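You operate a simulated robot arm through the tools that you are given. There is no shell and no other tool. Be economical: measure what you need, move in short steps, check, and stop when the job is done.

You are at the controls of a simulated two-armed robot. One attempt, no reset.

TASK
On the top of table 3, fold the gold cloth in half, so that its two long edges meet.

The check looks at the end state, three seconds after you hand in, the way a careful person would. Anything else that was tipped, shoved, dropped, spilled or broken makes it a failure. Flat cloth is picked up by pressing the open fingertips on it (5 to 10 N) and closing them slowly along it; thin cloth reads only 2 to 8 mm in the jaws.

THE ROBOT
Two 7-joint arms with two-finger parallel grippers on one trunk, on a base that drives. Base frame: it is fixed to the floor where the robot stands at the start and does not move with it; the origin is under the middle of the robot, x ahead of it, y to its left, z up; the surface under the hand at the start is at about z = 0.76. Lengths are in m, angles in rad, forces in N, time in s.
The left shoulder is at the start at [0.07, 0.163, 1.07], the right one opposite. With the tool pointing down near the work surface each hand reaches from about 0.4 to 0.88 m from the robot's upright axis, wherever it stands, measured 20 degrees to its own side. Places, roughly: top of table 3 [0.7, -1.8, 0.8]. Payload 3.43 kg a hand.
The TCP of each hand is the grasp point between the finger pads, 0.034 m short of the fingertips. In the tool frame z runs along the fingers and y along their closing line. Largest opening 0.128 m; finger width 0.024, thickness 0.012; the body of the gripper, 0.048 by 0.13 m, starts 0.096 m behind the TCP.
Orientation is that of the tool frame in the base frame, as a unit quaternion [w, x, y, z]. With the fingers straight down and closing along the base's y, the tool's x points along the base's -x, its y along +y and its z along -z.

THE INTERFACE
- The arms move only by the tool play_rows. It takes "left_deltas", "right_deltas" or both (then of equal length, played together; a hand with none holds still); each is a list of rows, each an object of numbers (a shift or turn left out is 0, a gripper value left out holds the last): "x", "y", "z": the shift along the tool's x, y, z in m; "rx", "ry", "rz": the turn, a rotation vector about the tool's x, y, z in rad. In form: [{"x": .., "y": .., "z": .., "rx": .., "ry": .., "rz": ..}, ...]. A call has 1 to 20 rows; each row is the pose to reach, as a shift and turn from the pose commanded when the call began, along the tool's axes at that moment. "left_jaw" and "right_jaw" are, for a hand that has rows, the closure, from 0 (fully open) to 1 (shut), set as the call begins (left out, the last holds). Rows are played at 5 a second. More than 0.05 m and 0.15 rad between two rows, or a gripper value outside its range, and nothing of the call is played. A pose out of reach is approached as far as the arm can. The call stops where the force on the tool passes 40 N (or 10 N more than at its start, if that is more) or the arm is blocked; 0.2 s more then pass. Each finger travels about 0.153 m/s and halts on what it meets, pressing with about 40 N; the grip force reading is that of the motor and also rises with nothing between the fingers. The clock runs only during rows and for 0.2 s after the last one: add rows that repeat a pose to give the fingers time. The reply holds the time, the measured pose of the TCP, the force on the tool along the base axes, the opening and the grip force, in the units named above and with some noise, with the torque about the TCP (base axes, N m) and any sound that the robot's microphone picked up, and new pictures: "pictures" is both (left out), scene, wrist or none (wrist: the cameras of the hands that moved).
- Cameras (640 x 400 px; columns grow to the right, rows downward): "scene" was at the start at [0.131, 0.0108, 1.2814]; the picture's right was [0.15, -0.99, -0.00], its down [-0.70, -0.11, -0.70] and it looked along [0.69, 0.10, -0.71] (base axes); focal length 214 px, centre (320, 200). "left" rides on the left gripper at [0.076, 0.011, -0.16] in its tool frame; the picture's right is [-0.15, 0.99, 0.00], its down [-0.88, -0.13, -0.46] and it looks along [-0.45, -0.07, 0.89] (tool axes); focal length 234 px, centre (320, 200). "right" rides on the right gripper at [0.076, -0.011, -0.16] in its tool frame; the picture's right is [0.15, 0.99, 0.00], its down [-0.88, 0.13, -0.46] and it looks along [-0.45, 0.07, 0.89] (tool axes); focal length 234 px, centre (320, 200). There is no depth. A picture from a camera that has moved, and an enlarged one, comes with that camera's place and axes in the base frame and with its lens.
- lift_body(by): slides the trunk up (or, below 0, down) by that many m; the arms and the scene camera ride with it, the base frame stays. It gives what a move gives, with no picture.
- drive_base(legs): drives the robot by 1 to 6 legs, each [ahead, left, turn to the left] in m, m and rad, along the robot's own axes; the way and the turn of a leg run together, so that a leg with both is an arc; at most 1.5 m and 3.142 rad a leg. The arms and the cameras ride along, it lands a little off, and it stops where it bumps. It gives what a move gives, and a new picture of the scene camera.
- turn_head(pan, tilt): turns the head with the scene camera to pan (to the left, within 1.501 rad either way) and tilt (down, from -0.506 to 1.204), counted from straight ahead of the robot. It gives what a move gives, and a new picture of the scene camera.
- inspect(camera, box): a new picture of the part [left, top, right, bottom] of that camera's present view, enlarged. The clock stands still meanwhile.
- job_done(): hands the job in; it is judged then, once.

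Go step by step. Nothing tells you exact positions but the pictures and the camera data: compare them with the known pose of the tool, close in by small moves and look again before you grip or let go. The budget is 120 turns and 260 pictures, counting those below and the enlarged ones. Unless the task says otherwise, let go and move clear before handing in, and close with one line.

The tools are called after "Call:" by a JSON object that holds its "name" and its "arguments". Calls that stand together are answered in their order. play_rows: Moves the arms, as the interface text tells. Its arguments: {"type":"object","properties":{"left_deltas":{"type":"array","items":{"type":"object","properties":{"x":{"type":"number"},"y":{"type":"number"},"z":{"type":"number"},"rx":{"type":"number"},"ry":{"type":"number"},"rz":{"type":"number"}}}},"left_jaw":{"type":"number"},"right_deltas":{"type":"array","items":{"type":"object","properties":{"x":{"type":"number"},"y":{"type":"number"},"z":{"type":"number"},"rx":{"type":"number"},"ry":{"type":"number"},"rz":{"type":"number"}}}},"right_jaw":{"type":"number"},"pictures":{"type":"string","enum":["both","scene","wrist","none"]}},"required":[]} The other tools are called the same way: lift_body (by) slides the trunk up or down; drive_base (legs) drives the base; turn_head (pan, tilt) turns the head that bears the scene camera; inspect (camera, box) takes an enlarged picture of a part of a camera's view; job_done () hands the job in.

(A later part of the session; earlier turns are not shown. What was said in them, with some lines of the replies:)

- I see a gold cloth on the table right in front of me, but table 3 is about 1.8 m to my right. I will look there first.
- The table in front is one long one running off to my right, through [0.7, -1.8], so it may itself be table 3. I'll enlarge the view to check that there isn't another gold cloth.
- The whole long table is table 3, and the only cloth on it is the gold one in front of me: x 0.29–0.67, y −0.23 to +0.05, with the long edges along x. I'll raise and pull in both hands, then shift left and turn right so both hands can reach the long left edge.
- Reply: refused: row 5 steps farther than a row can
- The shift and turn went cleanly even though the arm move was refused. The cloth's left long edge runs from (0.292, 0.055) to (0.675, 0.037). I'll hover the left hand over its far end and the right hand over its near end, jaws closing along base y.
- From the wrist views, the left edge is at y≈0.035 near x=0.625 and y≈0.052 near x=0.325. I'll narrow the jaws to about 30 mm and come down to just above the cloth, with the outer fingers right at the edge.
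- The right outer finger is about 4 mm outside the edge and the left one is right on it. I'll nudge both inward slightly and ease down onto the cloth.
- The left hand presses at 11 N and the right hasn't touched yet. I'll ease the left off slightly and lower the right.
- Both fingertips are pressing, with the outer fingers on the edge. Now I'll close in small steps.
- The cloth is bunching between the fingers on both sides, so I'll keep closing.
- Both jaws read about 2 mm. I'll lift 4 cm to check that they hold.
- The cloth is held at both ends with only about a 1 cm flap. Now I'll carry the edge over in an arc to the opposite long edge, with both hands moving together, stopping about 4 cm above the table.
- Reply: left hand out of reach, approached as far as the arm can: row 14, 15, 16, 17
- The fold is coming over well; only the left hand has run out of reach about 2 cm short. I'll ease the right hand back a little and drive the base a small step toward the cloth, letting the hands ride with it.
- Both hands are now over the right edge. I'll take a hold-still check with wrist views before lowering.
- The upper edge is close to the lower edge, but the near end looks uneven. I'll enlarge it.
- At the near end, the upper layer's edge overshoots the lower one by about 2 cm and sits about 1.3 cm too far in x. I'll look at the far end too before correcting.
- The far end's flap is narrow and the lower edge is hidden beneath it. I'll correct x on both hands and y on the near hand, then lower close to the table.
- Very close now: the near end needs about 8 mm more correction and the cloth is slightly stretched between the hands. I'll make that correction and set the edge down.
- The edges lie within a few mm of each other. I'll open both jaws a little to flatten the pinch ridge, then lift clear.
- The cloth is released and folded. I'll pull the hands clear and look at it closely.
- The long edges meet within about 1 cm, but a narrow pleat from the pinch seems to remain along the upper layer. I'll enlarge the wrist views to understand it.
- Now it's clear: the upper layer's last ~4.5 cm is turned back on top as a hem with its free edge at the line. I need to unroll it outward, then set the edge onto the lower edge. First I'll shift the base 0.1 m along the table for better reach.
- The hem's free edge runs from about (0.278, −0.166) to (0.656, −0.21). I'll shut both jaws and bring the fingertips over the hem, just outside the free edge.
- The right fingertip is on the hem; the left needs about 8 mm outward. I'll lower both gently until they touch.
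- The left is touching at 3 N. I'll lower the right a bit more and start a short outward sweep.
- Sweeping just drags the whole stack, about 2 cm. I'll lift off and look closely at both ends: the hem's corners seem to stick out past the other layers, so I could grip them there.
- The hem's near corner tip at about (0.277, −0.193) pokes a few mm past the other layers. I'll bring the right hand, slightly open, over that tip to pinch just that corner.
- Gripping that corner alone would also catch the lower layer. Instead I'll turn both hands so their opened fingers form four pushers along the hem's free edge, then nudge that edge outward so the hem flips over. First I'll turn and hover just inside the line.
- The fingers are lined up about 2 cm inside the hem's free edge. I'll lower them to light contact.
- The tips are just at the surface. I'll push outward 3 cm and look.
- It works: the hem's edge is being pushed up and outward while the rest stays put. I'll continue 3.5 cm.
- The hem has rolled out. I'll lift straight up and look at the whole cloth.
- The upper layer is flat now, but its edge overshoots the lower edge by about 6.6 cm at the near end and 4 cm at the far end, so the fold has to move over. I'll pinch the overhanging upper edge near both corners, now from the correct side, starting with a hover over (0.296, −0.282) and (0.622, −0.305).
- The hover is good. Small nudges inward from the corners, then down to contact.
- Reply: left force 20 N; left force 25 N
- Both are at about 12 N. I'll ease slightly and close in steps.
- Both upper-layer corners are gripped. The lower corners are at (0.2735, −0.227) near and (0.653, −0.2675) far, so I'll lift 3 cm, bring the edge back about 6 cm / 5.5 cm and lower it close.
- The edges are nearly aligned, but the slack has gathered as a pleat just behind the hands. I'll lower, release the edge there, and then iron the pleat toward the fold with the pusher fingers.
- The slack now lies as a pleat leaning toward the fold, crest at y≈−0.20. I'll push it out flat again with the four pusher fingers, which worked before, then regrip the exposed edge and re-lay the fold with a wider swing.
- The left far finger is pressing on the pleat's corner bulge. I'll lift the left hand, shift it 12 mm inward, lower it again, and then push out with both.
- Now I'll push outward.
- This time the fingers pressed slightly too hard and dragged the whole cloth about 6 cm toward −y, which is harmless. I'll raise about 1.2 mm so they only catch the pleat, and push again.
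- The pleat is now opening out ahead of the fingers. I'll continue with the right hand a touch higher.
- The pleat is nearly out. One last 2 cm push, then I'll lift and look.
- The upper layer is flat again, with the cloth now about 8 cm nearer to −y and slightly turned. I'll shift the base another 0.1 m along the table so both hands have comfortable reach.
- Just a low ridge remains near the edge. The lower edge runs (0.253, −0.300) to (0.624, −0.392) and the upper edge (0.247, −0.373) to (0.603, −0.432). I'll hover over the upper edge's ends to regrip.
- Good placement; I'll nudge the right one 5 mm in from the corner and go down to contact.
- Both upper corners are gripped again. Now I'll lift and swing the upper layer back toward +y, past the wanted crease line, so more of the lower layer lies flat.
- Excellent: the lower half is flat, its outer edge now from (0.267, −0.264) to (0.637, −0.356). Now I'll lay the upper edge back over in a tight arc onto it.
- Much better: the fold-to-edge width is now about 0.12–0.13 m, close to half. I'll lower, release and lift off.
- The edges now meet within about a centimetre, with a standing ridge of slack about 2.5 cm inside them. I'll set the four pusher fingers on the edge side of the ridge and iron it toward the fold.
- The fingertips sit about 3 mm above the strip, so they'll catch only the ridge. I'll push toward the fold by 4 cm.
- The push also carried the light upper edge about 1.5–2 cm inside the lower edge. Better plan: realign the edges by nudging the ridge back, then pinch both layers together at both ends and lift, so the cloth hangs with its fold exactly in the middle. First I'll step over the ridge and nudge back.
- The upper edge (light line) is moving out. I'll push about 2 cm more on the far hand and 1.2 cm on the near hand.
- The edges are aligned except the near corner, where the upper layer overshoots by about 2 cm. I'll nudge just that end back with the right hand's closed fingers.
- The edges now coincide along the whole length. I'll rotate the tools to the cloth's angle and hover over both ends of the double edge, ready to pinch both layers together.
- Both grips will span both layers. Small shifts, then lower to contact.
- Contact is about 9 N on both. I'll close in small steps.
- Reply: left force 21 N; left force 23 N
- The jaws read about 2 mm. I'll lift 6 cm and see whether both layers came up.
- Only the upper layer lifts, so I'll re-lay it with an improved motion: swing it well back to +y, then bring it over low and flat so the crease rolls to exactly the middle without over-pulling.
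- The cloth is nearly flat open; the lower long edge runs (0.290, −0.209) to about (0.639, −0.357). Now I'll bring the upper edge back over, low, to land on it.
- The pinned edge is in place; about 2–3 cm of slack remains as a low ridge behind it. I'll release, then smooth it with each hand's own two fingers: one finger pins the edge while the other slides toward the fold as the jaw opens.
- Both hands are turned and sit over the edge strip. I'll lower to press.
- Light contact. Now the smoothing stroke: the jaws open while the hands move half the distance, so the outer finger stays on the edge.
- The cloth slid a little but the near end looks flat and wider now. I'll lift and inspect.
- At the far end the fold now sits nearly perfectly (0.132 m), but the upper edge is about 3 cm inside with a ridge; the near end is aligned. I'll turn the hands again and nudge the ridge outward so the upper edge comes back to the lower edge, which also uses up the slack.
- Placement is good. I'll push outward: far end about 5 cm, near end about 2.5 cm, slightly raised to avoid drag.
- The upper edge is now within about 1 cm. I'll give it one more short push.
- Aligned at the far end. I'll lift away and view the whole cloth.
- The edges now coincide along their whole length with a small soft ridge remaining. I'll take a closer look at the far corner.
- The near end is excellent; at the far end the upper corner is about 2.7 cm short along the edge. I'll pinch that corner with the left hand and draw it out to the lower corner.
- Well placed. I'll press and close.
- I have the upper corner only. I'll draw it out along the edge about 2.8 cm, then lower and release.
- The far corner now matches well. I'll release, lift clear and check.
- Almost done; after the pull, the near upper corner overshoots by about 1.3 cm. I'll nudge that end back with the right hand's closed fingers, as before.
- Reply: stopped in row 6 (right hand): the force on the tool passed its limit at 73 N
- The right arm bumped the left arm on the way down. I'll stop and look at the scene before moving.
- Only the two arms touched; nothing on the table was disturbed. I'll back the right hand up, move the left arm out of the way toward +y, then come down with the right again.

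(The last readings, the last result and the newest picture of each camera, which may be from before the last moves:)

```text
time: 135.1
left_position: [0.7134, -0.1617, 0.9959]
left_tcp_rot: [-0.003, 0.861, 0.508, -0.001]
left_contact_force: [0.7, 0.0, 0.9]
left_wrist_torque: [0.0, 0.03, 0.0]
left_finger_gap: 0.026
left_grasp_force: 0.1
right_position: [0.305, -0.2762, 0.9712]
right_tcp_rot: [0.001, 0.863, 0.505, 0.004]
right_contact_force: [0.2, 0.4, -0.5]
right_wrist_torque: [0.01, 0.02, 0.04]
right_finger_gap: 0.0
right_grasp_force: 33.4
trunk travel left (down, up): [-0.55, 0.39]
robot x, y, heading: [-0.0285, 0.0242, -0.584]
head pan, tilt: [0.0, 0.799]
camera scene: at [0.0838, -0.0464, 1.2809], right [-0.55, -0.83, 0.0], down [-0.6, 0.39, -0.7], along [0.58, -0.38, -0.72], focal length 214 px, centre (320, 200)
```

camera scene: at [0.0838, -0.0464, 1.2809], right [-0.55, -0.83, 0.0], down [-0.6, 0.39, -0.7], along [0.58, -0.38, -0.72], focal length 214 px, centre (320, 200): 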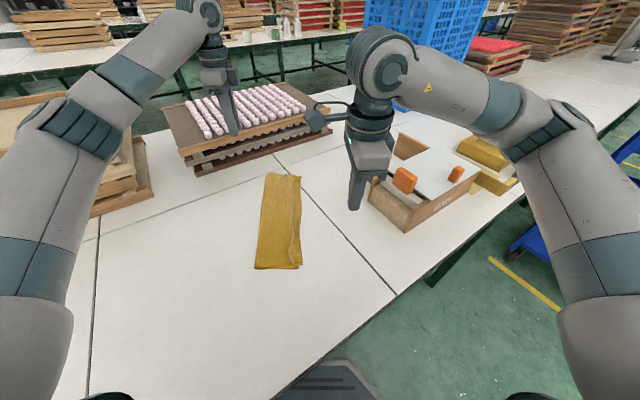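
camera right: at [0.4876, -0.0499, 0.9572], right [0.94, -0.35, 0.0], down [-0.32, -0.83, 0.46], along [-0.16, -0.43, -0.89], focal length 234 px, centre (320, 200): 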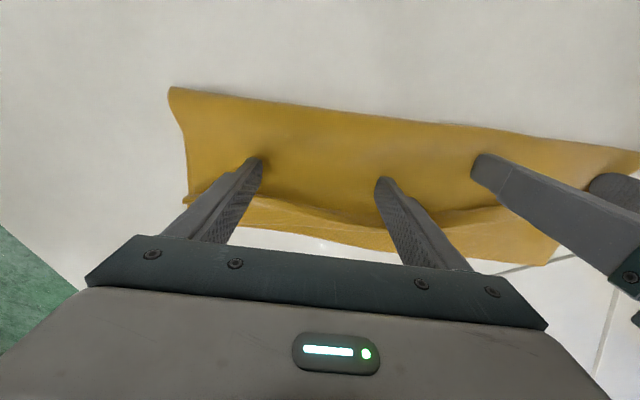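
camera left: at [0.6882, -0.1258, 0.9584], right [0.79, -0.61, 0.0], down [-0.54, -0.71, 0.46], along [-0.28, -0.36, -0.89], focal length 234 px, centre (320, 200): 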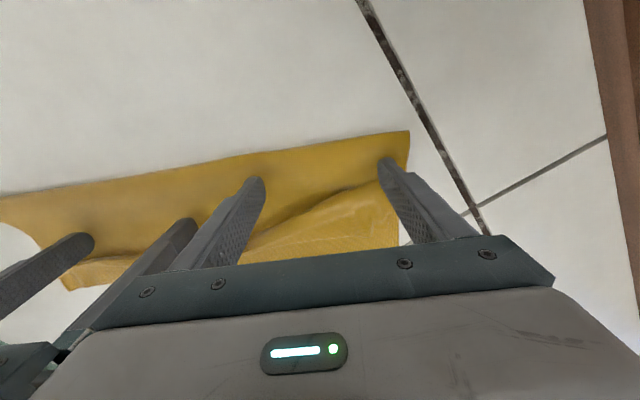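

All clear, and the cloth looks tidy. Now I'll make the near-end nudge with the right hand.

Call:
{"name": "play_rows", "arguments": {"right_deltas": [{"x": 0.04, "y": 0.003}, {"x": 0.08, "y": 0.006}, {"x": 0.1126, "y": 0.0083, "z": 0.02}, {"x": 0.1126, "y": 0.0083, "z": 0.06}, {"x": 0.1126, "y": 0.0083, "z": 0.1}, {"x": 0.1126, "y": 0.0083, "z": 0.14}, {"x": 0.1126, "y": 0.0083, "z": 0.165}, {"x": 0.1126, "y": 0.0083, "z": 0.171}, {"x": 0.1126, "y": 0.0083, "z": 0.171}, {"x": 0.12, "y": 0.0083, "z": 0.171}, {"x": 0.128, "y": 0.0083, "z": 0.171}, {"x": 0.134, "y": 0.0083, "z": 0.171}], "pictures": "none"}}

Call:
{"name": "inspect", "arguments": {"camera": "right", "box": [220, 70, 460, 240]}}

```text
time: 137.7
left_position: [0.7142, -0.1615, 0.995]
left_tcp_rot: [-0.003, 0.861, 0.508, 0.0]
left_contact_force: [-0.2, 0.3, -0.5]
left_wrist_torque: [0.01, -0.03, -0.04]
left_finger_gap: 0.0255
left_grasp_force: 0.1
right_position: [0.38, -0.162, 0.7996]
right_tcp_rot: [0.001, 0.862, 0.506, 0.005]
right_contact_force: [-0.2, -0.4, -0.7]
right_wrist_torque: [-0.02, -0.01, -0.02]
right_finger_gap: 0.0001
right_grasp_force: 32.6
trunk travel left (down, up): [-0.55, 0.39]
robot x, y, heading: [-0.0273, 0.0251, -0.578]
head pan, tilt: [0.0, 0.799]
```

```text
2.35 times, centred on (340, 155) of right
camera zoom: at [0.4054, -0.092, 0.9597], right [0.93, -0.36, 0.01], down [-0.32, -0.83, 0.45], along [-0.15, -0.42, -0.89], focal length 551 px, centre (273, 306)
```

zoom: 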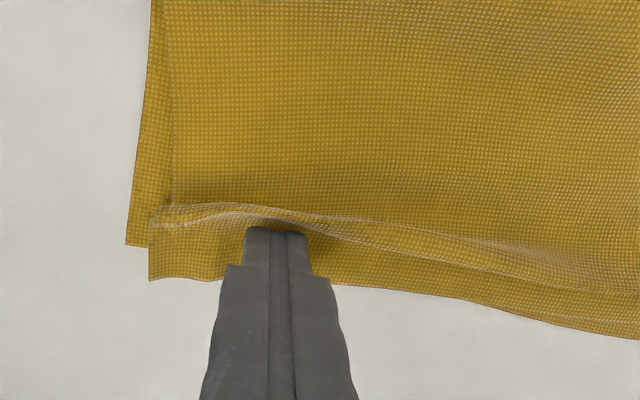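

Call:
{"name": "play_rows", "arguments": {"right_deltas": [{"x": 0.006}, {"x": 0.012}, {"x": 0.016}], "pictures": "none"}}

Call:
{"name": "inspect", "arguments": {"camera": "right", "box": [220, 70, 460, 240]}}

```text
time: 138.5
left_position: [0.7133, -0.1629, 0.9951]
left_tcp_rot: [-0.003, 0.861, 0.508, 0.0]
left_contact_force: [0.7, -0.3, 0.1]
left_wrist_torque: [0.0, 0.01, 0.02]
left_finger_gap: 0.0256
left_grasp_force: 0.1
right_position: [0.3884, -0.1477, 0.8002]
right_tcp_rot: [0.001, 0.862, 0.507, 0.004]
right_contact_force: [0.0, -0.1, 0.0]
right_wrist_torque: [-0.03, -0.01, -0.01]
right_finger_gap: 0.0
right_grasp_force: 32.7
trunk travel left (down, up): [-0.55, 0.39]
robot x, y, heading: [-0.0295, 0.0289, -0.586]
head pan, tilt: [0.0, 0.799]
```

```text
2.35 times, centred on (340, 155) of right
camera zoom: at [0.4131, -0.0781, 0.96], right [0.93, -0.36, 0.01], down [-0.32, -0.83, 0.45], along [-0.15, -0.42, -0.89], focal length 551 px, centre (273, 306)
```

zoom: 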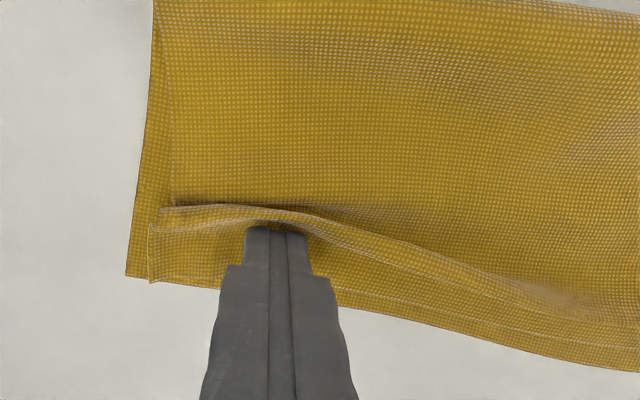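

Aligned now to a few millimetres. I'll lift the right hand straight up, move clear and do a final check.

Call:
{"name": "play_rows", "arguments": {"right_deltas": [{"z": -0.03, "x": -0.002}, {"z": -0.07, "x": -0.002}, {"z": -0.11, "x": -0.002}, {"z": -0.15, "x": -0.02}, {"z": -0.17, "x": -0.06}, {"z": -0.17, "x": -0.1}, {"z": -0.17, "x": -0.14}], "pictures": "none"}}

Call:
{"name": "inspect", "arguments": {"camera": "scene", "box": [230, 150, 330, 290]}}

Call:
{"name": "inspect", "arguments": {"camera": "scene", "box": [0, 0, 640, 400]}}

Call:
{"name": "inspect", "arguments": {"camera": "right", "box": [200, 0, 640, 260]}}

```text
time: 140.1
left_position: [0.7126, -0.164, 0.9962]
left_tcp_rot: [-0.003, 0.861, 0.508, 0.0]
left_contact_force: [-0.3, 0.5, -0.1]
left_wrist_torque: [0.02, 0.0, 0.01]
left_finger_gap: 0.0259
left_grasp_force: 0.1
right_position: [0.3147, -0.274, 0.9694]
right_tcp_rot: [0.0, 0.862, 0.506, 0.005]
right_contact_force: [-1.0, 0.6, 0.6]
right_wrist_torque: [0.01, 0.0, 0.0]
right_finger_gap: 0.0002
right_grasp_force: 32.6
trunk travel left (down, up): [-0.55, 0.39]
robot x, y, heading: [-0.0241, 0.0291, -0.58]
head pan, tilt: [0.0, 0.799]
```

```text
2.86 times, centred on (280, 220) of scene
camera zoom: at [0.0826, -0.0484, 1.2809], right [-0.55, -0.84, 0.0], down [-0.6, 0.4, -0.7], along [0.58, -0.38, -0.72], focal length 613 px, centre (434, 143)
```

zoom: 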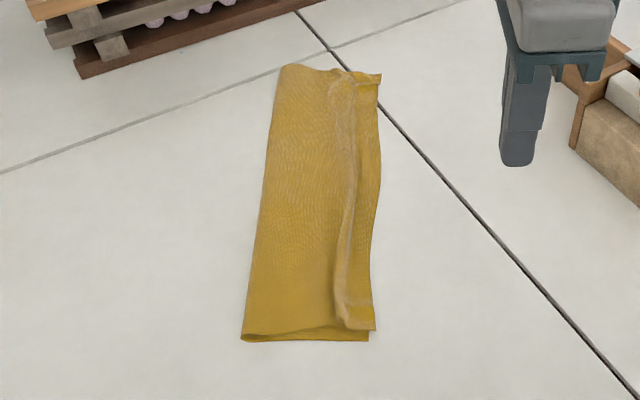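

```text
1.00 times, centred on (320, 200) of scene (not enlarged: the box is as wide or as high as the picture)
camera zoom: at [0.0826, -0.0484, 1.2809], right [-0.55, -0.84, 0.0], down [-0.6, 0.4, -0.7], along [0.58, -0.38, -0.72], focal length 214 px, centre (320, 200)
```

zoom: 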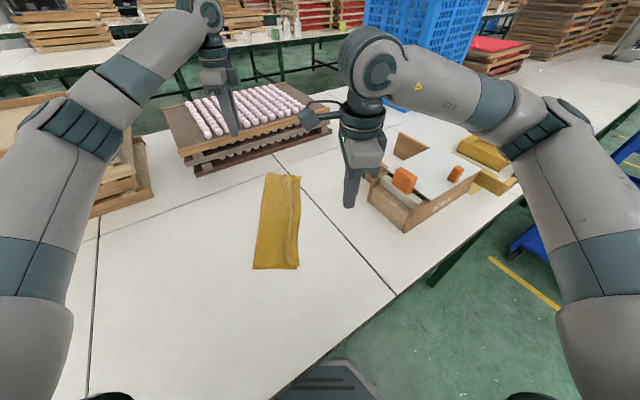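

```text
1.45 times, centred on (420, 130) of right
camera zoom: at [0.3407, -0.2047, 1.1294], right [0.93, -0.36, 0.01], down [-0.32, -0.83, 0.45], along [-0.15, -0.42, -0.89], focal length 341 px, centre (174, 302)
```

zoom: 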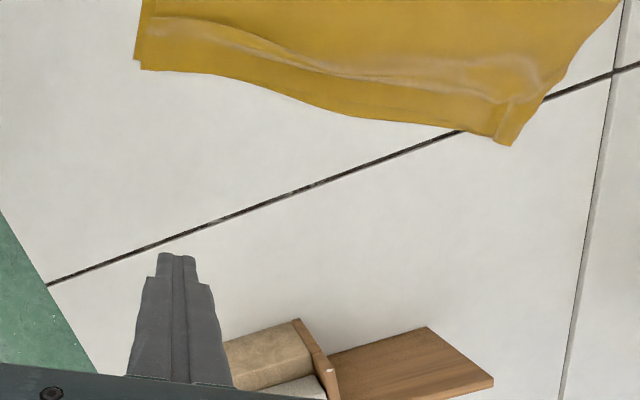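

The gold cloth is folded lengthwise with its long edges meeting to within about a centimetre. The hands are clear and nothing else was disturbed, so I'm handing in.

Call:
{"name": "job_done", "arguments": {}}

```text
The job is handed in.
```

I folded the gold cloth in half on table 3, with its two long edges meeting to within about 1 cm; a soft ridge about 1 cm high remains near those edges, and the crease sits about 1 cm off the true middle.
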